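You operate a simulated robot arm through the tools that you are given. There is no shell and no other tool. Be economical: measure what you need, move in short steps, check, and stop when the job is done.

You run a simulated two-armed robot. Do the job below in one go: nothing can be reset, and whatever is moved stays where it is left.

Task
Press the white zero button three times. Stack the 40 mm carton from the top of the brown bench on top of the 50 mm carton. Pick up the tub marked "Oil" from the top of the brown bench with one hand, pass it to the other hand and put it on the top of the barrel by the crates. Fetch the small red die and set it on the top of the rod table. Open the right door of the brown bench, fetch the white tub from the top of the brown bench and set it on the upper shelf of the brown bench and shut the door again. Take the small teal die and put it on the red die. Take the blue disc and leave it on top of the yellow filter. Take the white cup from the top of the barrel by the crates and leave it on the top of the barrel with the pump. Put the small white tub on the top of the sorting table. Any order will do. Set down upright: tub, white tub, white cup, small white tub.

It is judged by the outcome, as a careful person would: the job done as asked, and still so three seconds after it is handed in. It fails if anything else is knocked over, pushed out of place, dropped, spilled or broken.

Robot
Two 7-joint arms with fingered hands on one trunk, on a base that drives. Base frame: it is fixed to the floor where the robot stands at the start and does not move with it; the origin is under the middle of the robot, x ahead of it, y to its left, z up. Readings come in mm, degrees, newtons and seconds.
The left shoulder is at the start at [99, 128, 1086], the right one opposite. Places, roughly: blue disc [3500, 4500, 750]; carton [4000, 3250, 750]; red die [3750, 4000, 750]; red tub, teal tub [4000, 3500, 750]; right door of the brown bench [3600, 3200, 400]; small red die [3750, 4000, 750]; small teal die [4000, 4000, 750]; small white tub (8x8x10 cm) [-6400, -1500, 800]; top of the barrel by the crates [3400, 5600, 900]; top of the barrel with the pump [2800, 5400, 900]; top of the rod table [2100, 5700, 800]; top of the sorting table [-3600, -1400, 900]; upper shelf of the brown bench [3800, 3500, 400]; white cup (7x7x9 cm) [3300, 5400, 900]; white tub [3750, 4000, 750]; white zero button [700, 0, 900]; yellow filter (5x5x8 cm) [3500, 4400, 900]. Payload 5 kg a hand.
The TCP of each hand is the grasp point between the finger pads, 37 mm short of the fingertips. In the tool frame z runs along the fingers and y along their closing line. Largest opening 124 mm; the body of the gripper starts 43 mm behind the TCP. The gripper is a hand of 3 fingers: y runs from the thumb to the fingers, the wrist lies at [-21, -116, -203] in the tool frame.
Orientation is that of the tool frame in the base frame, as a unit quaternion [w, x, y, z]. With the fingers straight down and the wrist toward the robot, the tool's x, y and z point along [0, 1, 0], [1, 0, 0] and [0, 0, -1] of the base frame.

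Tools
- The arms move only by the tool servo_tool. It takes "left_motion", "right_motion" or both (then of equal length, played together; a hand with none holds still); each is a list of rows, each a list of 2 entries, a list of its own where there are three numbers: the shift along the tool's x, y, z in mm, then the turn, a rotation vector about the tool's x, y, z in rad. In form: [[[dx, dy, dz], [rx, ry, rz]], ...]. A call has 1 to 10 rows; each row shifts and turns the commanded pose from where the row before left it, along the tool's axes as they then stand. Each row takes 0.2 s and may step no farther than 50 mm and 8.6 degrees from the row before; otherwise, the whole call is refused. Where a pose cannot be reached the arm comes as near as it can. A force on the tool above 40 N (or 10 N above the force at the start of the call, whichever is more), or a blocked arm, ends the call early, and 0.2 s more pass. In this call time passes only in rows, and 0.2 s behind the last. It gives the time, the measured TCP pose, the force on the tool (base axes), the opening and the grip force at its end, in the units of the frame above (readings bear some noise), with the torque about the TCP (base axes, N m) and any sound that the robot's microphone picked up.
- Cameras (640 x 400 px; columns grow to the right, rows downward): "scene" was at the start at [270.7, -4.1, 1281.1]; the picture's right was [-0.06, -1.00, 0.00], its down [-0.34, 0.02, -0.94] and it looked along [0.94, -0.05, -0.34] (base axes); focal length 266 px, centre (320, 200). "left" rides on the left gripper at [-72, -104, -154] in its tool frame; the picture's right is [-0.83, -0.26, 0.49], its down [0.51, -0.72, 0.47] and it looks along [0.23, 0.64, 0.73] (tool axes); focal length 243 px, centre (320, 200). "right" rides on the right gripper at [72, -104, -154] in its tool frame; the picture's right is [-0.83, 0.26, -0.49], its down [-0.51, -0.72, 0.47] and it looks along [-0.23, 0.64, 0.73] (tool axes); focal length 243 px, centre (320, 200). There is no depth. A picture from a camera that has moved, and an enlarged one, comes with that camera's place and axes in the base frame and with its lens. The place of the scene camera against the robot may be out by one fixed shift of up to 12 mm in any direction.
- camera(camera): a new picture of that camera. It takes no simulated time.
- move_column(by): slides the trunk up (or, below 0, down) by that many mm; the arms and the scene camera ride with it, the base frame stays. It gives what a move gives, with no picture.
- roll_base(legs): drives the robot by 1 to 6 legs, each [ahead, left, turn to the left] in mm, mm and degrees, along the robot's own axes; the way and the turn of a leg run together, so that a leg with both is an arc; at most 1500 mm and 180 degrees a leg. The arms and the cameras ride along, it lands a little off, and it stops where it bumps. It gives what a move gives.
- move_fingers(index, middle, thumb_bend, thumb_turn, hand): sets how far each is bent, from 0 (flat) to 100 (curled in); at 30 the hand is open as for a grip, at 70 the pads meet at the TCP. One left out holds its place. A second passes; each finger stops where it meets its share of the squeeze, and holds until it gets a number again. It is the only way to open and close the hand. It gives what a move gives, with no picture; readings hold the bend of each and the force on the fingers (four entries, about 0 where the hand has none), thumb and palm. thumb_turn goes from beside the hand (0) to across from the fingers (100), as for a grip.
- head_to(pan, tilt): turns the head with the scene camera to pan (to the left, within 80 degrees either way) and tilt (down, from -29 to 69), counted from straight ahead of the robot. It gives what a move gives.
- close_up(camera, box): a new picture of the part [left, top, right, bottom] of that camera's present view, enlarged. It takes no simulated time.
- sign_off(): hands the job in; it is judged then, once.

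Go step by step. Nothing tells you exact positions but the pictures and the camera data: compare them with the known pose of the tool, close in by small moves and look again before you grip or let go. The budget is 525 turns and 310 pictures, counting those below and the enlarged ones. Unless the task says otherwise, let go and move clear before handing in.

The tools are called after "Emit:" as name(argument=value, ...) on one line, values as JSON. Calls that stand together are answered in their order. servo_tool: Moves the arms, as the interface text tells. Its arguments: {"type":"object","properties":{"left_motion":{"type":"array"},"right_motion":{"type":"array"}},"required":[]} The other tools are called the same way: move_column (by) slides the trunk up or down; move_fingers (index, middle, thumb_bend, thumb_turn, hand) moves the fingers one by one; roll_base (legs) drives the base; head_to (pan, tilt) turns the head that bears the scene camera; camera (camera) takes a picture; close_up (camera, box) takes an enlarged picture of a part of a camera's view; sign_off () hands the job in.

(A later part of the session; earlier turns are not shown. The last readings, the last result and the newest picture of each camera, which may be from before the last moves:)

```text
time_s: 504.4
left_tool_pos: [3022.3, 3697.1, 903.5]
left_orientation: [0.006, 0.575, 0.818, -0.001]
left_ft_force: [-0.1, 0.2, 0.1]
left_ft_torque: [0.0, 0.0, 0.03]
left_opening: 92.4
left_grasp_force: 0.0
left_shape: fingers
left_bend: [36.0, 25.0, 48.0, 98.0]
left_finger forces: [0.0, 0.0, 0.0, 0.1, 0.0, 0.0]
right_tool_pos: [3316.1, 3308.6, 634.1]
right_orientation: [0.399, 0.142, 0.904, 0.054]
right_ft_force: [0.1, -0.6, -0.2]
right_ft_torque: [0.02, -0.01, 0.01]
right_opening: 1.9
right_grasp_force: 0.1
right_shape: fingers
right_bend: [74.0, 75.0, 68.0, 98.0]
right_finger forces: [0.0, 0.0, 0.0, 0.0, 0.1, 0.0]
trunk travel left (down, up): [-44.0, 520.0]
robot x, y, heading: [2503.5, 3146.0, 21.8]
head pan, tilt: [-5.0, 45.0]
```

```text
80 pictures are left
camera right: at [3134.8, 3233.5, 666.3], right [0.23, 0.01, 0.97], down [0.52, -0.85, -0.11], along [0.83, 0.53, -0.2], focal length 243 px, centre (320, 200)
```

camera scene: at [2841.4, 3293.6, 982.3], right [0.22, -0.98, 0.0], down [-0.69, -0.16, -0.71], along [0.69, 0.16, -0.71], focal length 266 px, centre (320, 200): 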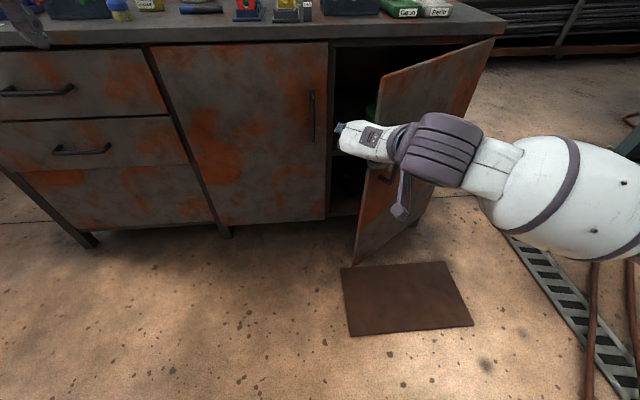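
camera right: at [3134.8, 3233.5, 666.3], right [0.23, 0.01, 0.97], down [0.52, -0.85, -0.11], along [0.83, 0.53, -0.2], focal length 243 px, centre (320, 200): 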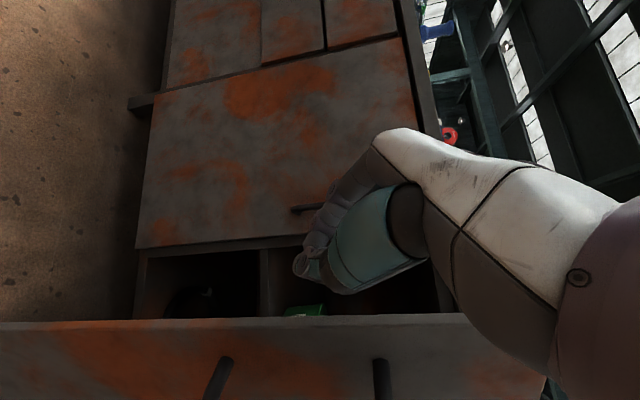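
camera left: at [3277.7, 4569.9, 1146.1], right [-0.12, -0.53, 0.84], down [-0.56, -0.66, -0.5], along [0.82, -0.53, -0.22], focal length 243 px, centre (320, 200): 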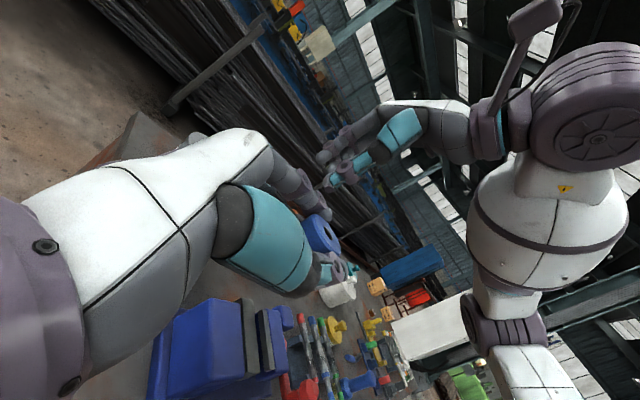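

The hand is a fist just left of the open door's edge (door ~40°). Move it into the gap and sweep right to push the door open from inside.

Emit:
roll_base(legs=[[0, 35, 0], [100, 0, 0], [0, -120, 0]])

Emit:
camera(camera="scene")

```text
time_s: 506.9
left_tool_pos: [3122.6, 3716.4, 904.2]
left_orientation: [0.005, 0.577, 0.817, -0.001]
left_ft_force: [-0.1, 0.3, 1.0]
left_ft_torque: [0.01, -0.02, 0.03]
left_opening: 92.3
left_grasp_force: 0.1
left_shape: fingers
left_bend: [36.0, 25.0, 48.0, 98.0]
left_finger forces: [0.0, 0.1, 0.1, 0.0, 0.1, 0.0]
right_tool_pos: [3407.8, 3331.5, 634.2]
right_orientation: [0.396, 0.138, 0.906, 0.057]
right_ft_force: [-0.1, -0.5, 0.2]
right_ft_torque: [0.03, 0.01, -0.02]
right_opening: 2.0
right_grasp_force: 0.1
right_shape: fingers
right_bend: [74.0, 75.0, 68.0, 98.0]
right_finger forces: [0.0, 0.0, 0.0, 0.1, 0.0, 0.0]
trunk travel left (down, up): [-44.0, 520.0]
robot x, y, heading: [2604.1, 3163.3, 21.5]
head pan, tilt: [-5.0, 45.0]
stopped in leg 3: the force on the tool passed its limit at 63 N (the readings are from after the stop); the commanded pose is now the measured one
```

```text
79 pictures are left
camera scene: at [2919.2, 3284.2, 982.1], right [0.29, -0.96, 0.0], down [-0.68, -0.2, -0.71], along [0.68, 0.2, -0.71], focal length 266 px, centre (320, 200)
```

scene: 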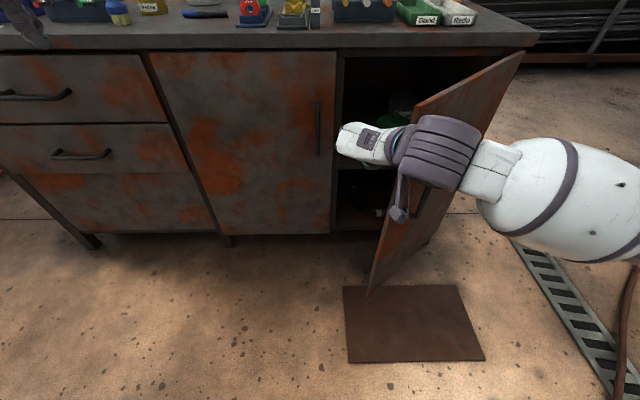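

Door now ~55° open. Keep sweeping right in small steps.

Emit:
roll_base(legs=[[0, -60, 0]])

Emit:
roll_base(legs=[[0, -60, 0]])

Emit:
roll_base(legs=[[0, -70, 0]])

Emit:
camera(camera="scene")

```text
time_s: 507.8
left_tool_pos: [3122.7, 3709.8, 904.3]
left_orientation: [0.004, 0.574, 0.819, -0.002]
left_ft_force: [0.1, 0.1, -0.3]
left_ft_torque: [0.01, -0.02, 0.0]
left_opening: 92.6
left_grasp_force: 0.2
left_shape: fingers
left_bend: [36.0, 25.0, 48.0, 98.0]
left_finger forces: [0.0, 0.1, 0.0, 0.0, 0.0, 0.1]
right_tool_pos: [3403.3, 3332.3, 633.0]
right_orientation: [0.394, 0.13, 0.908, 0.063]
right_ft_force: [-4.3, 2.3, 2.6]
right_ft_torque: [-0.48, -0.32, -0.61]
right_opening: 2.3
right_grasp_force: 0.0
right_shape: fingers
right_bend: [74.0, 75.0, 68.0, 98.0]
right_finger forces: [0.0, 0.0, 0.0, 0.0, 0.1, 0.1]
trunk travel left (down, up): [-44.0, 520.0]
robot x, y, heading: [2604.7, 3157.3, 21.7]
head pan, tilt: [-5.0, 45.0]
stopped in leg 1: the force on the tool passed its limit at 59 N (the readings are from after the stop); the commanded pose is now the measured one
```

```text
time_s: 508.6
left_tool_pos: [3124.1, 3702.8, 902.7]
left_orientation: [0.004, 0.574, 0.819, -0.002]
left_ft_force: [-0.9, 0.1, 0.8]
left_ft_torque: [0.02, -0.03, 0.0]
left_opening: 92.3
left_grasp_force: 0.0
left_shape: fingers
left_bend: [36.0, 25.0, 48.0, 98.0]
left_finger forces: [0.1, 0.1, 0.0, 0.0, 0.0, 0.1]
right_tool_pos: [3400.3, 3328.9, 632.8]
right_orientation: [0.392, 0.123, 0.909, 0.068]
right_ft_force: [-5.3, 3.4, 3.2]
right_ft_torque: [-0.55, -0.34, -0.6]
right_opening: 2.0
right_grasp_force: 0.0
right_shape: fingers
right_bend: [74.0, 75.0, 68.0, 98.0]
right_finger forces: [0.1, 0.1, 0.0, 0.0, 0.0, 0.0]
trunk travel left (down, up): [-44.0, 520.0]
robot x, y, heading: [2605.9, 3146.8, 21.6]
head pan, tilt: [-5.0, 45.0]
stopped in leg 1: the force on the tool passed its limit at 55 N (the readings are from after the stop); the commanded pose is now the measured one
```

```text
time_s: 509.4
left_tool_pos: [3125.5, 3696.6, 902.3]
left_orientation: [0.004, 0.572, 0.82, -0.003]
left_ft_force: [0.1, -0.2, -0.4]
left_ft_torque: [0.01, 0.0, 0.0]
left_opening: 92.8
left_grasp_force: 0.1
left_shape: fingers
left_bend: [36.0, 25.0, 48.0, 98.0]
left_finger forces: [0.0, 0.0, 0.0, 0.0, 0.0, 0.0]
right_tool_pos: [3396.3, 3327.7, 632.7]
right_orientation: [0.39, 0.118, 0.91, 0.071]
right_ft_force: [-6.2, 2.8, 3.5]
right_ft_torque: [-0.6, -0.41, -0.74]
right_opening: 2.3
right_grasp_force: 0.1
right_shape: fingers
right_bend: [74.0, 75.0, 68.0, 98.0]
right_finger forces: [0.1, 0.1, 0.0, 0.0, 0.0, 0.0]
trunk travel left (down, up): [-44.0, 520.0]
robot x, y, heading: [2612.2, 3137.3, 22.0]
head pan, tilt: [-5.0, 45.0]
stopped in leg 1: the force on the tool passed its limit at 55 N (the readings are from after the stop); the commanded pose is now the measured one
```

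```text
78 pictures are left
camera scene: at [2927.4, 3261.4, 982.3], right [0.29, -0.96, 0.0], down [-0.68, -0.21, -0.71], along [0.68, 0.21, -0.71], focal length 266 px, centre (320, 200)
```

scene: 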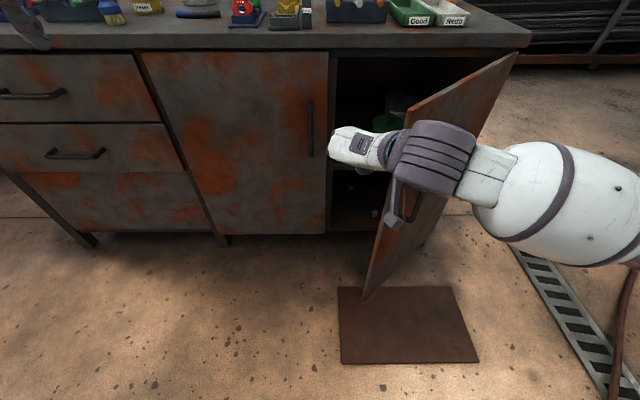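

The door resists fast pushes. Use slow arm motion to sweep right instead.

Emit:
servo_tool(right_motion=[[[-2.2, -4.4, 0.9], [0, 0, 0]], [[-2.2, -4.4, 0.9], [0, 0, 0]], [[-2.2, -4.4, 0.9], [0, 0, 0]], [[-2.2, -4.4, 0.9], [0, 0, 0]], [[-2.2, -4.4, 0.9], [0, 0, 0]], [[-2.2, -4.4, 0.9], [0, 0, 0]], [[-2.2, -4.4, 0.9], [0, 0, 0]], [[-2.2, -4.4, 0.9], [0, 0, 0]], [[-2.2, -4.4, 0.9], [0, 0, 0]], [[-2.2, -4.4, 0.9], [0, 0, 0]]])

Emit:
servo_tool(right_motion=[[[-3.6, -7, 1.4], [0, 0, 0]], [[-3.6, -7, 1.4], [0, 0, 0]], [[-3.6, -7, 1.4], [0, 0, 0]], [[-3.6, -7, 1.4], [0, 0, 0]], [[-3.6, -7, 1.4], [0, 0, 0]], [[-3.6, -7, 1.4], [0, 0, 0]], [[-3.6, -7, 1.4], [0, 0, 0]], [[-3.6, -7, 1.4], [0, 0, 0]], [[-3.6, -7, 1.4], [0, 0, 0]], [[-3.6, -7, 1.4], [0, 0, 0]]])

Emit:
camera(camera="scene")

```text
time_s: 510.0
left_tool_pos: [3124.2, 3698.8, 901.8]
left_orientation: [0.003, 0.571, 0.821, -0.004]
left_ft_force: [-0.1, -0.4, 0.0]
left_ft_torque: [0.01, 0.0, -0.02]
left_opening: 92.2
left_grasp_force: 0.0
left_shape: fingers
left_bend: [36.0, 25.0, 48.0, 98.0]
left_finger forces: [0.0, 0.0, 0.0, 0.0, 0.0, 0.0]
right_tool_pos: [3393.9, 3325.5, 632.3]
right_orientation: [0.389, 0.113, 0.911, 0.074]
right_ft_force: [-10.0, 5.4, 2.9]
right_ft_torque: [-0.87, -0.86, -1.29]
right_opening: 1.8
right_grasp_force: 0.1
right_shape: fingers
right_bend: [74.0, 75.0, 68.0, 98.0]
right_finger forces: [0.1, 0.0, 0.0, 0.1, 0.1, 0.1]
trunk travel left (down, up): [-44.0, 520.0]
robot x, y, heading: [2609.6, 3138.8, 22.6]
head pan, tilt: [-5.0, 45.0]
stopped in row 2 (right hand): the force on the tool passed its limit at 44 N (the readings are from after the stop); the commanded pose is now the measured one
```

```text
time_s: 510.4
left_tool_pos: [3123.1, 3699.1, 903.5]
left_orientation: [0.003, 0.57, 0.822, -0.003]
left_ft_force: [0.0, -1.2, -0.8]
left_ft_torque: [0.04, 0.01, -0.01]
left_opening: 92.3
left_grasp_force: 0.1
left_shape: fingers
left_bend: [36.0, 25.0, 48.0, 98.0]
left_finger forces: [0.0, 0.0, 0.1, 0.0, 0.1, 0.1]
right_tool_pos: [3391.4, 3323.2, 630.7]
right_orientation: [0.386, 0.109, 0.913, 0.077]
right_ft_force: [-13.2, 6.3, 5.5]
right_ft_torque: [-1.07, -0.96, -1.53]
right_opening: 1.9
right_grasp_force: 0.0
right_shape: fingers
right_bend: [74.0, 75.0, 68.0, 98.0]
right_finger forces: [0.0, 0.0, 0.1, 0.1, 0.0, 0.1]
trunk travel left (down, up): [-44.0, 520.0]
robot x, y, heading: [2609.2, 3144.3, 22.3]
head pan, tilt: [-5.0, 45.0]
stopped in row 2 (right hand): the force on the tool passed its limit at 46 N (the readings are from after the stop); the commanded pose is now the measured one
```

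```text
77 pictures are left
camera scene: at [2926.0, 3263.2, 982.3], right [0.3, -0.95, 0.0], down [-0.67, -0.21, -0.71], along [0.68, 0.21, -0.71], focal length 266 px, centre (320, 200)
```

scene: 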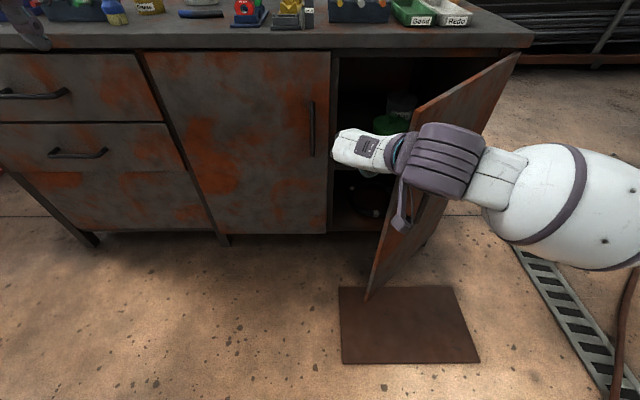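

Contact shows I'm pushing partly along the door; move along the door's opening tangent (right and back) instead.

Emit:
servo_tool(right_motion=[[[-0.3, -7.7, -2.2], [0, 0, 0]], [[-0.3, -7.7, -2.2], [0, 0, 0]], [[-0.3, -7.7, -2.2], [0, 0, 0]], [[-0.3, -7.7, -2.2], [0, 0, 0]], [[-0.3, -7.7, -2.2], [0, 0, 0]], [[-0.3, -7.7, -2.2], [0, 0, 0]], [[-0.3, -7.7, -2.2], [0, 0, 0]], [[-0.3, -7.7, -2.2], [0, 0, 0]]])

Emit:
camera(camera="right")

```text
time_s: 511.0
left_tool_pos: [3120.6, 3699.7, 903.2]
left_orientation: [0.003, 0.57, 0.822, -0.004]
left_ft_force: [-0.1, -0.5, 0.1]
left_ft_torque: [0.04, 0.02, 0.01]
left_opening: 92.5
left_grasp_force: 0.1
left_shape: fingers
left_bend: [36.0, 25.0, 48.0, 98.0]
left_finger forces: [0.0, 0.1, 0.0, 0.0, 0.0, 0.1]
right_tool_pos: [3382.1, 3310.8, 629.6]
right_orientation: [0.384, 0.106, 0.914, 0.078]
right_ft_force: [-11.8, 5.3, 5.0]
right_ft_torque: [-0.91, -0.85, -1.28]
right_opening: 2.4
right_grasp_force: 0.0
right_shape: fingers
right_bend: [74.0, 75.0, 68.0, 98.0]
right_finger forces: [0.1, 0.0, 0.0, 0.1, 0.1, 0.0]
trunk travel left (down, up): [-44.0, 520.0]
robot x, y, heading: [2612.6, 3141.9, 22.7]
head pan, tilt: [-5.0, 45.0]
stopped in row 3 (right hand): the force on the tool passed its limit at 42 N (the readings are from after the stop); the commanded pose is now the measured one
```

```text
76 pictures are left
camera right: at [3210.2, 3219.0, 664.0], right [0.25, 0.01, 0.97], down [0.59, -0.8, -0.14], along [0.77, 0.6, -0.2], focal length 243 px, centre (320, 200)
```

right: 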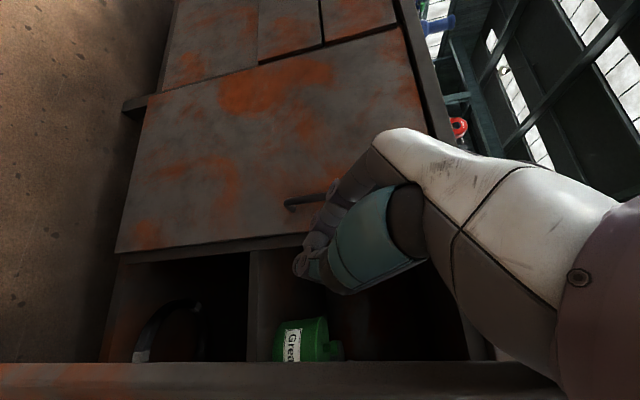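

Door ~58° open, and I can see a green tub on the upper shelf. Back the hand out and look into the cabinet.

Emit:
roll_base(legs=[[-150, 40, 0], [-50, 100, -4]])

Emit:
head_to(pan=-12, tilt=30)

Emit:
camera(camera="scene")

```text
time_s: 513.5
left_tool_pos: [2931.4, 3718.9, 902.3]
left_orientation: [0.004, 0.599, 0.801, -0.004]
left_ft_force: [0.2, 0.0, 0.5]
left_ft_torque: [0.01, -0.01, -0.02]
left_opening: 92.5
left_grasp_force: 0.0
left_shape: fingers
left_bend: [36.0, 25.0, 48.0, 98.0]
left_finger forces: [0.1, 0.1, 0.0, 0.0, 0.0, 0.0]
right_tool_pos: [3164.6, 3309.9, 628.9]
right_orientation: [0.387, 0.141, 0.909, 0.062]
right_ft_force: [0.1, 0.8, 0.5]
right_ft_torque: [0.01, 0.01, 0.02]
right_opening: 2.0
right_grasp_force: 0.1
right_shape: fingers
right_bend: [74.0, 75.0, 68.0, 98.0]
right_finger forces: [0.1, 0.0, 0.1, 0.0, 0.0, 0.1]
trunk travel left (down, up): [-44.0, 520.0]
robot x, y, heading: [2379.0, 3195.4, 18.0]
head pan, tilt: [-5.0, 45.0]
```

```text
time_s: 514.3
left_tool_pos: [2930.3, 3718.7, 902.7]
left_orientation: [0.004, 0.599, 0.801, -0.004]
left_ft_force: [-0.4, 0.1, -0.4]
left_ft_torque: [-0.01, 0.01, -0.01]
left_opening: 92.5
left_grasp_force: 0.1
left_shape: fingers
left_bend: [36.0, 25.0, 48.0, 98.0]
left_finger forces: [0.1, 0.0, 0.0, 0.1, 0.0, 0.0]
right_tool_pos: [3165.6, 3309.4, 628.5]
right_orientation: [0.388, 0.141, 0.909, 0.063]
right_ft_force: [-0.1, 0.0, 0.2]
right_ft_torque: [-0.03, 0.0, -0.01]
right_opening: 2.1
right_grasp_force: 0.0
right_shape: fingers
right_bend: [74.0, 75.0, 68.0, 98.0]
right_finger forces: [0.1, 0.0, 0.0, 0.0, 0.0, 0.0]
trunk travel left (down, up): [-44.0, 520.0]
robot x, y, heading: [2375.1, 3194.6, 18.0]
head pan, tilt: [-12.0, 30.0]
```

```text
75 pictures are left
camera scene: at [2714.9, 3288.7, 1004.6], right [0.11, -0.99, 0.0], down [-0.5, -0.05, -0.87], along [0.86, 0.09, -0.5], focal length 266 px, centre (320, 200)
```

scene: 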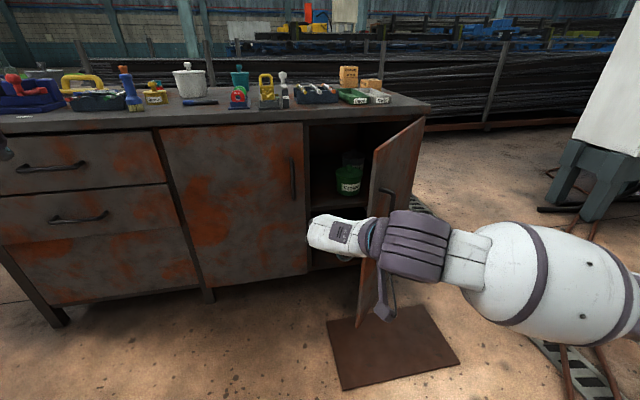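

Emit:
close_up(camera="scene", box=[290, 100, 430, 240])

```text
2.86 times, centred on (360, 170) of scene
camera zoom: at [2714.9, 3288.7, 1004.6], right [0.11, -0.99, 0.0], down [-0.5, -0.05, -0.87], along [0.86, 0.09, -0.5], focal length 761 px, centre (206, 286)
```

zoom: 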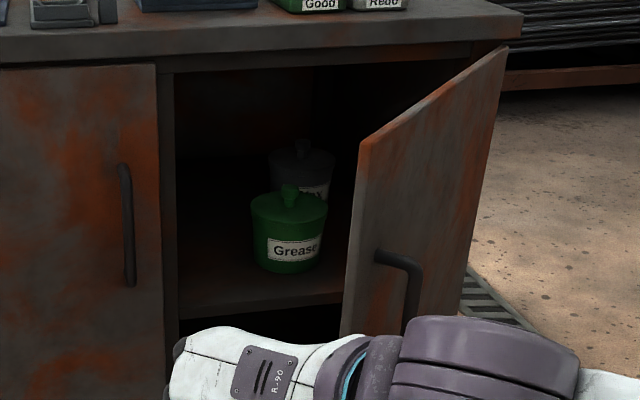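

I can see the shelf: a green Grease tub right of centre with free space to its left; but the door should open wider. I'll raise the right hand clear, and push the door's inner face with the left hand (vertical fist).

Emit:
servo_tool(right_motion=[[[-28.7, 9.3, -28.8], [0, 0, 0]], [[-28.7, 9.3, -28.8], [0, 0, 0]], [[-28.7, 9.3, -28.8], [0, 0, 0]], [[-28.7, 9.3, -28.8], [0, 0, 0]], [[-28.7, 9.3, -28.8], [0, 0, 0]], [[-28.7, 9.3, -28.8], [0, 0, 0]], [[-20, 6, -20], [0, 0, 0]]])

Emit:
move_fingers(hand="left", index=70, middle=70, thumb_bend=70)

Emit:
servo_tool(left_motion=[[[0, 0, 45], [0, 0, 0]], [[0, 0, 45], [0, 0, 0]], [[0, 0, 45], [0, 0, 0]], [[0, 0, 45], [0, 0, 0]], [[0, 20, 30], [0, 0, 0]], [[-20, 40, 0], [0, 0, 0]], [[-20, 40, 0], [0, 0, 0]]])

```text
time_s: 515.9
left_tool_pos: [2931.7, 3718.2, 904.7]
left_orientation: [0.003, 0.599, 0.801, -0.004]
left_ft_force: [-0.4, 0.2, -0.2]
left_ft_torque: [0.02, 0.01, 0.0]
left_opening: 92.4
left_grasp_force: 0.1
left_shape: fingers
left_bend: [36.0, 25.0, 48.0, 98.0]
left_finger forces: [0.0, 0.0, 0.1, 0.0, 0.0, 0.0]
right_tool_pos: [3166.1, 3308.0, 908.7]
right_orientation: [0.387, 0.142, 0.909, 0.063]
right_ft_force: [-0.2, 0.1, 0.0]
right_ft_torque: [-0.01, -0.03, 0.0]
right_opening: 1.8
right_grasp_force: 0.1
right_shape: fingers
right_bend: [74.0, 75.0, 68.0, 97.0]
right_finger forces: [0.0, 0.0, 0.0, 0.0, 0.0, 0.1]
trunk travel left (down, up): [-44.0, 520.0]
robot x, y, heading: [2381.0, 3197.9, 18.1]
head pan, tilt: [-12.0, 30.0]
```

```text
time_s: 516.9
left_tool_pos: [2931.4, 3718.6, 902.6]
left_orientation: [0.004, 0.599, 0.801, -0.004]
left_ft_force: [-0.2, -0.9, 0.6]
left_ft_torque: [-0.01, -0.04, 0.0]
left_opening: 7.3
left_grasp_force: 0.1
left_shape: fingers
left_bend: [70.0, 70.0, 70.0, 98.0]
left_finger forces: [0.0, 0.0, 0.1, 0.1, 0.1, 0.1]
right_tool_pos: [3165.1, 3309.2, 908.4]
right_orientation: [0.387, 0.141, 0.909, 0.063]
right_ft_force: [0.0, -0.2, -0.8]
right_ft_torque: [-0.01, 0.0, -0.02]
right_opening: 2.2
right_grasp_force: 0.1
right_shape: fingers
right_bend: [74.0, 75.0, 68.0, 97.0]
right_finger forces: [0.0, 0.0, 0.0, 0.0, 0.1, 0.1]
trunk travel left (down, up): [-44.0, 520.0]
robot x, y, heading: [2381.0, 3192.8, 18.4]
head pan, tilt: [-12.0, 30.0]
```

```text
time_s: 518.5
left_tool_pos: [3040.2, 3703.5, 693.2]
left_orientation: [0.004, 0.6, 0.8, -0.002]
left_ft_force: [-0.3, -1.1, 0.2]
left_ft_torque: [-0.01, 0.03, -0.02]
left_opening: 6.9
left_grasp_force: 0.0
left_shape: fingers
left_bend: [70.0, 70.0, 70.0, 98.0]
left_finger forces: [0.0, 0.0, 0.1, 0.0, 0.0, 0.1]
right_tool_pos: [3167.4, 3308.7, 908.0]
right_orientation: [0.386, 0.141, 0.91, 0.063]
right_ft_force: [0.3, 0.9, -0.1]
right_ft_torque: [0.02, 0.0, 0.02]
right_opening: 1.8
right_grasp_force: 0.1
right_shape: fingers
right_bend: [74.0, 75.0, 68.0, 97.0]
right_finger forces: [0.0, 0.1, 0.1, 0.0, 0.1, 0.0]
trunk travel left (down, up): [-44.0, 520.0]
robot x, y, heading: [2378.2, 3200.4, 18.3]
head pan, tilt: [-12.0, 30.0]
```

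Emit:
roll_base(legs=[[0, -530, 0], [262, 0, 0]])

Emit:
camera(camera="scene")

```text
time_s: 524.5
left_tool_pos: [3296.9, 3230.5, 694.2]
left_orientation: [-0.001, 0.594, 0.804, -0.003]
left_ft_force: [-3.1, 3.2, 1.2]
left_ft_torque: [-0.03, -0.17, 0.24]
left_opening: 6.9
left_grasp_force: 2.3
left_shape: fingers
left_bend: [70.0, 70.0, 70.0, 97.0]
left_finger forces: [1.3, 4.9, 0.0, 0.1, 0.0, 0.1]
right_tool_pos: [3426.9, 2828.8, 908.9]
right_orientation: [0.387, 0.142, 0.909, 0.06]
right_ft_force: [0.5, -0.4, -0.3]
right_ft_torque: [-0.03, -0.03, -0.01]
right_opening: 2.3
right_grasp_force: 0.1
right_shape: fingers
right_bend: [74.0, 75.0, 68.0, 97.0]
right_finger forces: [0.0, 0.0, 0.0, 0.0, 0.0, 0.0]
trunk travel left (down, up): [-44.0, 520.0]
robot x, y, heading: [2635.5, 2717.6, 18.1]
head pan, tilt: [-12.0, 30.0]
stopped in leg 2: the force on the tool passed its limit at 82 N (the readings are from after the stop); the commanded pose is now the measured one
```

```text
73 pictures are left
camera scene: at [2975.1, 2811.6, 1004.3], right [0.11, -0.99, 0.0], down [-0.5, -0.05, -0.87], along [0.86, 0.09, -0.5], focal length 266 px, centre (320, 200)
```

scene: 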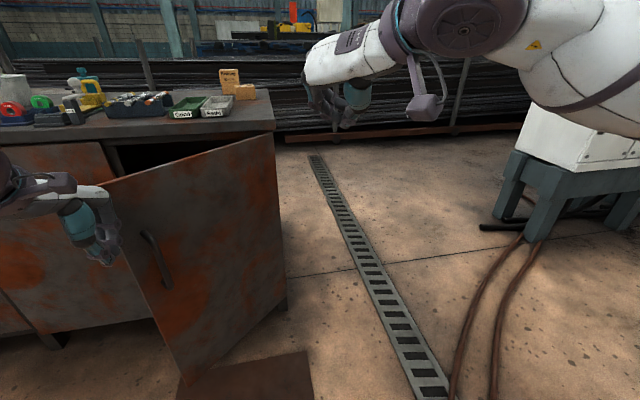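

The fist met the door's front edge. Back off, go further left, then forward behind the edge, and push right.

Emit:
roll_base(legs=[[-70, 0, 0], [0, 110, 0], [230, 0, 0]])

Emit:
head_to(pan=20, tilt=40)

Emit:
camera(camera="scene")

```text
time_s: 528.1
left_tool_pos: [3417.1, 3381.9, 693.4]
left_orientation: [-0.001, 0.595, 0.804, -0.004]
left_ft_force: [0.3, 0.0, 0.6]
left_ft_torque: [-0.01, 0.04, 0.01]
left_opening: 7.0
left_grasp_force: 0.1
left_shape: fingers
left_bend: [70.0, 70.0, 70.0, 97.0]
left_finger forces: [0.0, 0.1, 0.0, 0.0, 0.0, 0.0]
right_tool_pos: [3546.0, 2979.8, 908.3]
right_orientation: [0.388, 0.144, 0.908, 0.062]
right_ft_force: [-0.8, -0.6, 0.7]
right_ft_torque: [0.04, 0.01, -0.03]
right_opening: 2.1
right_grasp_force: 0.0
right_shape: fingers
right_bend: [74.0, 75.0, 68.0, 97.0]
right_finger forces: [0.0, 0.0, 0.0, 0.0, 0.1, 0.0]
trunk travel left (down, up): [-44.0, 520.0]
robot x, y, heading: [2756.7, 2874.6, 17.9]
head pan, tilt: [-12.0, 30.0]
```

```text
time_s: 529.1
left_tool_pos: [3418.5, 3382.8, 693.6]
left_orientation: [0.0, 0.596, 0.803, -0.003]
left_ft_force: [0.3, 0.2, 0.6]
left_ft_torque: [-0.02, 0.0, 0.0]
left_opening: 6.8
left_grasp_force: 0.1
left_shape: fingers
left_bend: [70.0, 70.0, 70.0, 97.0]
left_finger forces: [0.1, 0.0, 0.0, 0.0, 0.1, 0.0]
right_tool_pos: [3546.0, 2978.8, 909.4]
right_orientation: [0.387, 0.144, 0.909, 0.061]
right_ft_force: [0.6, -0.5, 0.4]
right_ft_torque: [-0.03, 0.0, 0.0]
right_opening: 1.9
right_grasp_force: 0.1
right_shape: fingers
right_bend: [74.0, 75.0, 68.0, 97.0]
right_finger forces: [0.1, 0.1, 0.0, 0.0, 0.0, 0.0]
trunk travel left (down, up): [-44.0, 520.0]
robot x, y, heading: [2755.6, 2877.5, 17.8]
head pan, tilt: [20.0, 40.0]
```

```text
72 pictures are left
camera scene: at [3071.6, 3006.3, 989.3], right [0.61, -0.79, 0.0], down [-0.51, -0.4, -0.77], along [0.6, 0.47, -0.64], focal length 266 px, centre (320, 200)
```

scene: 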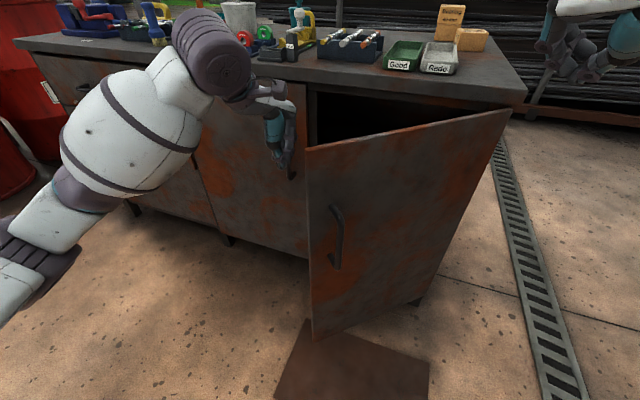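

Now the fist is behind the door edge (door ~35°). Strafe right to the inner face, then push slowly with the arm.

Emit:
roll_base(legs=[[0, -160, 0]])

Emit:
servo_tool(left_motion=[[[-8, 0, 0], [0, 0, 0]], [[-8, 0, 0], [0, 0, 0]], [[-8, 0, 0], [0, 0, 0]], [[-8, 0, 0], [0, 0, 0]], [[-8, 0, 0], [0, 0, 0]], [[-8, 0, 0], [0, 0, 0]], [[-8, 0, 0], [0, 0, 0]], [[-8, 0, 0], [0, 0, 0]], [[-8, 0, 0], [0, 0, 0]], [[-8, 0, 0], [0, 0, 0]]])

Emit:
camera(camera="scene")

```text
time_s: 531.1
left_tool_pos: [3469.1, 3227.4, 694.9]
left_orientation: [0.0, 0.596, 0.803, -0.003]
left_ft_force: [0.7, -0.1, 0.0]
left_ft_torque: [-0.01, 0.0, 0.0]
left_opening: 6.8
left_grasp_force: 0.1
left_shape: fingers
left_bend: [70.0, 70.0, 70.0, 97.0]
left_finger forces: [0.0, 0.0, 0.1, 0.1, 0.0, 0.0]
right_tool_pos: [3596.1, 2827.2, 908.8]
right_orientation: [0.387, 0.145, 0.909, 0.061]
right_ft_force: [0.1, 0.2, 0.1]
right_ft_torque: [0.02, -0.02, 0.04]
right_opening: 2.3
right_grasp_force: 0.1
right_shape: fingers
right_bend: [74.0, 75.0, 68.0, 97.0]
right_finger forces: [0.1, 0.0, 0.0, 0.0, 0.0, 0.0]
trunk travel left (down, up): [-44.0, 520.0]
robot x, y, heading: [2805.4, 2718.0, 17.7]
head pan, tilt: [20.0, 40.0]
```

```text
time_s: 532.3
left_tool_pos: [3469.1, 3208.1, 695.0]
left_orientation: [0.0, 0.588, 0.809, -0.001]
left_ft_force: [0.1, -0.2, -0.1]
left_ft_torque: [0.02, 0.0, -0.01]
left_opening: 6.9
left_grasp_force: 0.0
left_shape: fingers
left_bend: [70.0, 70.0, 70.0, 98.0]
left_finger forces: [0.0, 0.0, 0.0, 0.1, 0.1, 0.1]
right_tool_pos: [3591.5, 2837.0, 909.0]
right_orientation: [0.388, 0.14, 0.909, 0.063]
right_ft_force: [0.4, -0.5, -0.4]
right_ft_torque: [0.03, 0.01, 0.03]
right_opening: 2.2
right_grasp_force: 0.1
right_shape: fingers
right_bend: [74.0, 75.0, 68.0, 97.0]
right_finger forces: [0.0, 0.0, 0.1, 0.1, 0.0, 0.0]
trunk travel left (down, up): [-44.0, 520.0]
robot x, y, heading: [2806.1, 2722.7, 18.6]
head pan, tilt: [20.0, 40.0]
stopped in row 5 (left hand): the force on the tool passed its limit at 45 N (the readings are from after the stop); the commanded pose is now the measured one
```

```text
71 pictures are left
camera scene: at [3116.6, 2858.7, 989.7], right [0.62, -0.78, 0.0], down [-0.5, -0.4, -0.77], along [0.6, 0.48, -0.64], focal length 266 px, centre (320, 200)
```

scene: 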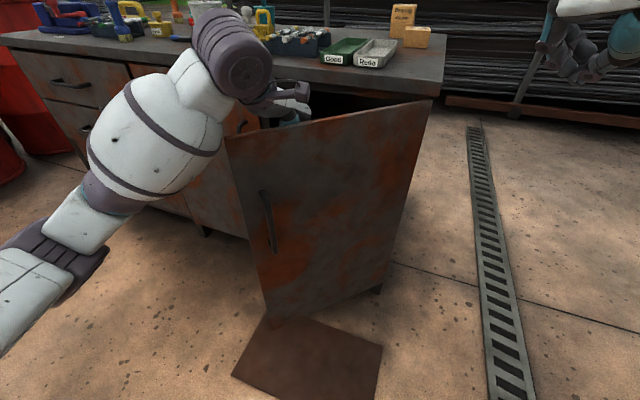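

Door is moving (~55°). Continue with gentler steps, right and slightly back.

Emit:
servo_tool(left_motion=[[[-4, -2, 0], [0, 0, 0]], [[-4, -2, 0], [0, 0, 0]], [[-4, -2, 0], [0, 0, 0]], [[-4, -2, 0], [0, 0, 0]], [[-4, -2, 0], [0, 0, 0]], [[-4, -2, 0], [0, 0, 0]], [[-4, -2, 0], [0, 0, 0]], [[-4, -2, 0], [0, 0, 0]], [[-4, -2, 0], [0, 0, 0]], [[-4, -2, 0], [0, 0, 0]]])

Emit:
servo_tool(left_motion=[[[-5, -2, 0], [0, 0, 0]], [[-5, -2, 0], [0, 0, 0]], [[-5, -2, 0], [0, 0, 0]], [[-5, -2, 0], [0, 0, 0]], [[-5, -2, 0], [0, 0, 0]], [[-5, -2, 0], [0, 0, 0]], [[-5, -2, 0], [0, 0, 0]], [[-5, -2, 0], [0, 0, 0]], [[-5, -2, 0], [0, 0, 0]], [[-5, -2, 0], [0, 0, 0]]])

Emit:
servo_tool(left_motion=[[[-5, -2, 0], [0, 0, 0]], [[-5, -2, 0], [0, 0, 0]], [[-5, -2, 0], [0, 0, 0]], [[-5, -2, 0], [0, 0, 0]], [[-5, -2, 0], [0, 0, 0]], [[-5, -2, 0], [0, 0, 0]], [[-5, -2, 0], [0, 0, 0]], [[-5, -2, 0], [0, 0, 0]], [[-5, -2, 0], [0, 0, 0]], [[-5, -2, 0], [0, 0, 0]]])

Emit:
camera(camera="scene")

```text
time_s: 532.9
left_tool_pos: [3466.6, 3206.1, 696.9]
left_orientation: [0.001, 0.584, 0.812, 0.001]
left_ft_force: [-0.1, 0.0, -0.4]
left_ft_torque: [-0.01, 0.01, -0.01]
left_opening: 6.7
left_grasp_force: 0.1
left_shape: fingers
left_bend: [70.0, 70.0, 70.0, 98.0]
left_finger forces: [0.0, 0.0, 0.0, 0.1, 0.0, 0.0]
right_tool_pos: [3591.1, 2840.6, 909.3]
right_orientation: [0.387, 0.138, 0.909, 0.064]
right_ft_force: [-0.2, -0.3, 0.4]
right_ft_torque: [0.0, 0.04, -0.01]
right_opening: 1.9
right_grasp_force: 0.0
right_shape: fingers
right_bend: [74.0, 75.0, 68.0, 97.0]
right_finger forces: [0.0, 0.0, 0.0, 0.1, 0.0, 0.0]
trunk travel left (down, up): [-44.0, 520.0]
robot x, y, heading: [2805.3, 2724.4, 18.6]
head pan, tilt: [20.0, 40.0]
stopped in row 3 (left hand): the force on the tool passed its limit at 48 N (the readings are from after the stop); the commanded pose is now the measured one
```

```text
time_s: 533.5
left_tool_pos: [3462.5, 3204.5, 697.2]
left_orientation: [0.001, 0.579, 0.816, 0.001]
left_ft_force: [0.8, -0.5, 0.5]
left_ft_torque: [0.0, -0.02, -0.01]
left_opening: 6.7
left_grasp_force: 0.0
left_shape: fingers
left_bend: [70.0, 70.0, 70.0, 98.0]
left_finger forces: [0.0, 0.1, 0.1, 0.1, 0.1, 0.1]
right_tool_pos: [3588.4, 2844.7, 908.4]
right_orientation: [0.387, 0.137, 0.91, 0.065]
right_ft_force: [0.5, -0.3, -0.4]
right_ft_torque: [-0.02, -0.02, 0.01]
right_opening: 1.9
right_grasp_force: 0.1
right_shape: fingers
right_bend: [74.0, 75.0, 68.0, 97.0]
right_finger forces: [0.0, 0.0, 0.0, 0.0, 0.0, 0.0]
trunk travel left (down, up): [-44.0, 520.0]
robot x, y, heading: [2801.4, 2720.1, 19.0]
head pan, tilt: [20.0, 40.0]
stopped in row 2 (left hand): the force on the tool passed its limit at 46 N (the readings are from after the stop); the commanded pose is now the measured one
```

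```text
time_s: 534.0
left_tool_pos: [3458.0, 3203.6, 699.5]
left_orientation: [0.0, 0.574, 0.819, 0.003]
left_ft_force: [0.4, -0.3, -0.3]
left_ft_torque: [0.02, -0.01, 0.01]
left_opening: 6.9
left_grasp_force: 0.1
left_shape: fingers
left_bend: [70.0, 70.0, 70.0, 98.0]
left_finger forces: [0.0, 0.1, 0.0, 0.0, 0.0, 0.0]
right_tool_pos: [3588.3, 2849.4, 909.7]
right_orientation: [0.388, 0.134, 0.91, 0.065]
right_ft_force: [0.3, 0.2, -0.6]
right_ft_torque: [-0.04, 0.02, 0.0]
right_opening: 1.9
right_grasp_force: 0.0
right_shape: fingers
right_bend: [74.0, 75.0, 68.0, 97.0]
right_finger forces: [0.0, 0.0, 0.0, 0.0, 0.1, 0.1]
trunk travel left (down, up): [-44.0, 520.0]
robot x, y, heading: [2802.8, 2723.6, 19.2]
head pan, tilt: [20.0, 40.0]
stopped in row 2 (left hand): the force on the tool passed its limit at 49 N (the readings are from after the stop); the commanded pose is now the measured one
```

```text
70 pictures are left
camera scene: at [3112.8, 2864.3, 989.7], right [0.63, -0.77, 0.0], down [-0.5, -0.41, -0.77], along [0.59, 0.48, -0.64], focal length 266 px, centre (320, 200)
```

scene: 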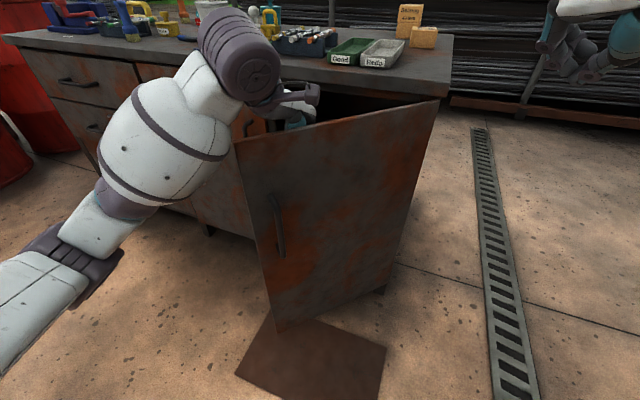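

Pushing too near the hinge needs too much force. Shift the fist back toward the door's free edge, then push.

Emit:
servo_tool(left_motion=[[[6, -30, 0], [0, 0, 0]], [[0, -40, 0], [0, 0, 0]], [[0, -40, 0], [0, 0, 0]]])

Emit:
servo_tool(left_motion=[[[-6, -3, 0], [0, 0, 0]], [[-6, -3, 0], [0, 0, 0]], [[-6, -3, 0], [0, 0, 0]], [[-6, -3, 0], [0, 0, 0]], [[-6, -3, 0], [0, 0, 0]], [[-6, -3, 0], [0, 0, 0]], [[-6, -3, 0], [0, 0, 0]], [[-6, -3, 0], [0, 0, 0]], [[-6, -3, 0], [0, 0, 0]], [[-6, -3, 0], [0, 0, 0]]])

Emit:
camera(camera="scene")

```text
time_s: 534.8
left_tool_pos: [3358.8, 3167.1, 698.8]
left_orientation: [0.001, 0.576, 0.818, 0.003]
left_ft_force: [0.2, 0.0, -0.5]
left_ft_torque: [-0.03, -0.03, -0.02]
left_opening: 6.5
left_grasp_force: 0.1
left_shape: fingers
left_bend: [70.0, 70.0, 70.0, 98.0]
left_finger forces: [0.1, 0.1, 0.1, 0.0, 0.0, 0.1]
right_tool_pos: [3588.8, 2844.9, 910.3]
right_orientation: [0.387, 0.135, 0.91, 0.065]
right_ft_force: [0.2, 0.5, -0.4]
right_ft_torque: [0.0, -0.01, 0.04]
right_opening: 2.2
right_grasp_force: 0.1
right_shape: fingers
right_bend: [74.0, 75.0, 68.0, 97.0]
right_finger forces: [0.1, 0.1, 0.0, 0.0, 0.1, 0.0]
trunk travel left (down, up): [-44.0, 520.0]
robot x, y, heading: [2803.4, 2723.5, 19.1]
head pan, tilt: [20.0, 40.0]
```

```text
time_s: 537.0
left_tool_pos: [3348.5, 3101.9, 697.9]
left_orientation: [0.0, 0.577, 0.817, 0.003]
left_ft_force: [0.4, -0.2, -1.0]
left_ft_torque: [-0.02, -0.02, -0.02]
left_opening: 7.0
left_grasp_force: 0.0
left_shape: fingers
left_bend: [70.0, 70.0, 70.0, 98.0]
left_finger forces: [0.1, 0.0, 0.0, 0.0, 0.0, 0.0]
right_tool_pos: [3590.3, 2845.3, 908.7]
right_orientation: [0.387, 0.134, 0.91, 0.066]
right_ft_force: [0.3, -0.6, -0.1]
right_ft_torque: [0.01, -0.02, 0.01]
right_opening: 2.1
right_grasp_force: 0.0
right_shape: fingers
right_bend: [74.0, 75.0, 68.0, 97.0]
right_finger forces: [0.0, 0.0, 0.0, 0.0, 0.0, 0.1]
trunk travel left (down, up): [-44.0, 520.0]
robot x, y, heading: [2806.3, 2725.4, 19.0]
head pan, tilt: [20.0, 40.0]
```

```text
69 pictures are left
camera scene: at [3114.9, 2862.6, 989.3], right [0.63, -0.78, 0.0], down [-0.5, -0.41, -0.77], along [0.59, 0.48, -0.64], focal length 266 px, centre (320, 200)
```

scene: 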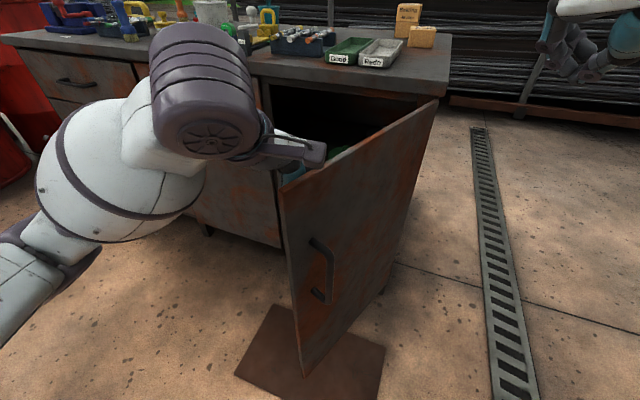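

Works well now (~70°). Continue to ~90°.

Emit:
servo_tool(left_motion=[[[-9, -2, 0], [0, 0, 0]], [[-9, -2, 0], [0, 0, 0]], [[-9, -2, 0], [0, 0, 0]], [[-9, -2, 0], [0, 0, 0]], [[-9, -2, 0], [0, 0, 0]], [[-9, -2, 0], [0, 0, 0]], [[-9, -2, 0], [0, 0, 0]], [[-9, -2, 0], [0, 0, 0]], [[-9, -2, 0], [0, 0, 0]], [[-9, -2, 0], [0, 0, 0]]])

Emit:
servo_tool(left_motion=[[[-9, 0, 0], [0, 0, 0]], [[-9, 0, 0], [0, 0, 0]], [[-9, 0, 0], [0, 0, 0]], [[-9, 0, 0], [0, 0, 0]], [[-9, 0, 0], [0, 0, 0]]])

Emit:
camera(camera="scene")

```text
time_s: 539.2
left_tool_pos: [3359.3, 3007.5, 696.2]
left_orientation: [0.0, 0.576, 0.818, 0.002]
left_ft_force: [-0.3, -0.7, -0.3]
left_ft_torque: [0.0, 0.01, -0.02]
left_opening: 6.9
left_grasp_force: 0.1
left_shape: fingers
left_bend: [70.0, 70.0, 70.0, 98.0]
left_finger forces: [0.0, 0.1, 0.1, 0.0, 0.0, 0.0]
right_tool_pos: [3589.9, 2846.1, 910.1]
right_orientation: [0.386, 0.134, 0.91, 0.066]
right_ft_force: [-0.7, -0.8, -0.3]
right_ft_torque: [-0.03, -0.01, 0.0]
right_opening: 2.0
right_grasp_force: 0.1
right_shape: fingers
right_bend: [75.0, 75.0, 68.0, 97.0]
right_finger forces: [0.1, 0.0, 0.0, 0.0, 0.0, 0.0]
trunk travel left (down, up): [-44.0, 520.0]
robot x, y, heading: [2803.8, 2722.2, 19.2]
head pan, tilt: [20.0, 40.0]
```

```text
time_s: 540.4
left_tool_pos: [3376.0, 2966.8, 696.3]
left_orientation: [0.0, 0.576, 0.818, 0.002]
left_ft_force: [0.4, 0.3, 0.9]
left_ft_torque: [0.01, -0.02, 0.02]
left_opening: 6.8
left_grasp_force: 0.1
left_shape: fingers
left_bend: [70.0, 70.0, 70.0, 98.0]
left_finger forces: [0.1, 0.1, 0.1, 0.0, 0.0, 0.0]
right_tool_pos: [3590.0, 2845.1, 909.4]
right_orientation: [0.386, 0.134, 0.91, 0.067]
right_ft_force: [0.6, 0.1, 1.3]
right_ft_torque: [-0.04, 0.03, -0.03]
right_opening: 1.8
right_grasp_force: 0.1
right_shape: fingers
right_bend: [75.0, 75.0, 68.0, 97.0]
right_finger forces: [0.0, 0.0, 0.1, 0.1, 0.1, 0.0]
trunk travel left (down, up): [-44.0, 520.0]
robot x, y, heading: [2802.2, 2718.9, 19.2]
head pan, tilt: [20.0, 40.0]
```

```text
68 pictures are left
camera scene: at [3115.0, 2862.6, 989.3], right [0.63, -0.78, 0.0], down [-0.5, -0.41, -0.77], along [0.59, 0.48, -0.64], focal length 266 px, centre (320, 200)
```

scene: 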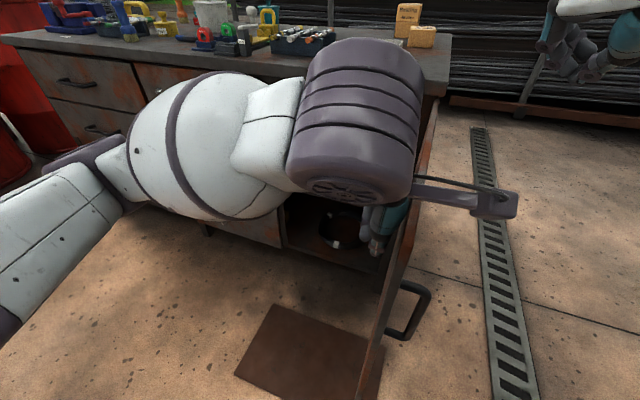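

Door is about 95° open. Withdraw the left hand, raise the trunk, and go to pick the white (Lime) tub by its knob with the right hand.

Emit:
servo_tool(left_motion=[[[40, -10, 0], [0, 0, 0]], [[40, -20, 0], [0, 0, 0]], [[40, -20, 0], [0, 0, 0]], [[40, -20, 0], [0, 0, 0]], [[40, 0, 0], [0, 0, 0]], [[40, 0, 0], [0, 0, 0]]])

Emit:
move_column(by=230)

Emit:
roll_base(legs=[[-120, 0, -2.6], [0, 1050, 0], [60, 0, 0]])

Emit:
head_to(pan=-5, tilt=40)

Emit:
camera(camera="scene")

```text
time_s: 541.8
left_tool_pos: [3308.7, 3185.1, 711.5]
left_orientation: [0.001, 0.577, 0.817, 0.002]
left_ft_force: [-0.3, 0.2, 0.4]
left_ft_torque: [-0.01, -0.03, 0.02]
left_opening: 6.6
left_grasp_force: 0.0
left_shape: fingers
left_bend: [70.0, 70.0, 70.0, 98.0]
left_finger forces: [0.0, 0.1, 0.0, 0.1, 0.0, 0.1]
left hand out of reach, approached as far as the arm can: row 1, 2, 3, 4
right_tool_pos: [3588.4, 2846.0, 910.0]
right_orientation: [0.386, 0.134, 0.91, 0.066]
right_ft_force: [-0.6, -0.4, 0.1]
right_ft_torque: [0.0, 0.03, -0.01]
right_opening: 1.9
right_grasp_force: 0.0
right_shape: fingers
right_bend: [75.0, 75.0, 68.0, 97.0]
right_finger forces: [0.0, 0.0, 0.0, 0.0, 0.1, 0.0]
trunk travel left (down, up): [-44.0, 520.0]
robot x, y, heading: [2801.2, 2721.7, 19.2]
head pan, tilt: [20.0, 40.0]
```

```text
time_s: 544.3
left_tool_pos: [3307.9, 3186.7, 941.9]
left_orientation: [0.0, 0.576, 0.818, 0.002]
left_ft_force: [-0.8, 0.1, 0.4]
left_ft_torque: [0.05, -0.02, -0.01]
left_opening: 7.0
left_grasp_force: 0.1
left_shape: fingers
left_bend: [70.0, 70.0, 70.0, 98.0]
left_finger forces: [0.0, 0.1, 0.0, 0.0, 0.0, 0.1]
right_tool_pos: [3588.8, 2845.8, 1138.0]
right_orientation: [0.386, 0.135, 0.91, 0.066]
right_ft_force: [1.9, 0.1, 1.0]
right_ft_torque: [0.02, -0.01, -0.02]
right_opening: 2.2
right_grasp_force: 0.0
right_shape: fingers
right_bend: [75.0, 75.0, 68.0, 97.0]
right_finger forces: [0.0, 0.1, 0.1, 0.1, 0.1, 0.0]
trunk travel left (down, up): [-274.0, 290.0]
robot x, y, heading: [2802.3, 2721.2, 18.8]
head pan, tilt: [20.0, 40.0]
```

```text
time_s: 555.2
left_tool_pos: [2959.2, 4159.5, 943.2]
left_orientation: [0.0, 0.59, 0.807, 0.002]
left_ft_force: [-1.0, 0.1, 0.0]
left_ft_torque: [0.03, 0.03, 0.0]
left_opening: 7.0
left_grasp_force: 0.0
left_shape: fingers
left_bend: [70.0, 70.0, 70.0, 98.0]
left_finger forces: [0.0, 0.0, 0.0, 0.0, 0.1, 0.0]
right_tool_pos: [3230.2, 3809.5, 1140.8]
right_orientation: [0.388, 0.151, 0.907, 0.058]
right_ft_force: [-0.7, -0.2, -0.4]
right_ft_torque: [0.01, 0.0, -0.02]
right_opening: 1.7
right_grasp_force: 0.1
right_shape: fingers
right_bend: [75.0, 75.0, 68.0, 97.0]
right_finger forces: [0.1, 0.0, 0.0, 0.1, 0.0, 0.1]
trunk travel left (down, up): [-274.0, 290.0]
robot x, y, heading: [2436.7, 3711.8, 16.9]
head pan, tilt: [20.0, 40.0]
```

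```text
time_s: 556.1
left_tool_pos: [2958.7, 4159.6, 942.6]
left_orientation: [0.0, 0.591, 0.807, 0.001]
left_ft_force: [-0.3, -0.1, 0.0]
left_ft_torque: [-0.01, -0.01, -0.03]
left_opening: 6.6
left_grasp_force: 0.1
left_shape: fingers
left_bend: [70.0, 70.0, 70.0, 98.0]
left_finger forces: [0.1, 0.1, 0.1, 0.0, 0.0, 0.0]
right_tool_pos: [3228.1, 3810.5, 1139.0]
right_orientation: [0.388, 0.152, 0.907, 0.059]
right_ft_force: [-0.7, -1.0, 0.3]
right_ft_torque: [0.0, 0.03, 0.05]
right_opening: 2.1
right_grasp_force: 0.1
right_shape: fingers
right_bend: [75.0, 75.0, 68.0, 97.0]
right_finger forces: [0.1, 0.0, 0.0, 0.1, 0.0, 0.0]
trunk travel left (down, up): [-274.0, 290.0]
robot x, y, heading: [2442.4, 3717.2, 17.2]
head pan, tilt: [-5.0, 40.0]
```

```text
67 pictures are left
camera scene: at [2691.9, 3786.6, 1248.6], right [0.21, -0.98, 0.0], down [-0.63, -0.13, -0.77], along [0.75, 0.16, -0.64], focal length 266 px, centre (320, 200)
```

scene: 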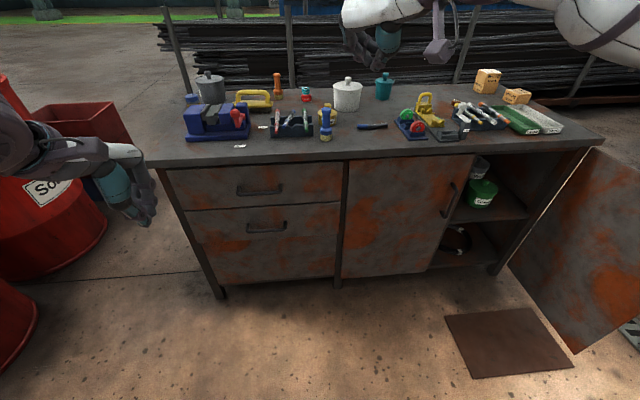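

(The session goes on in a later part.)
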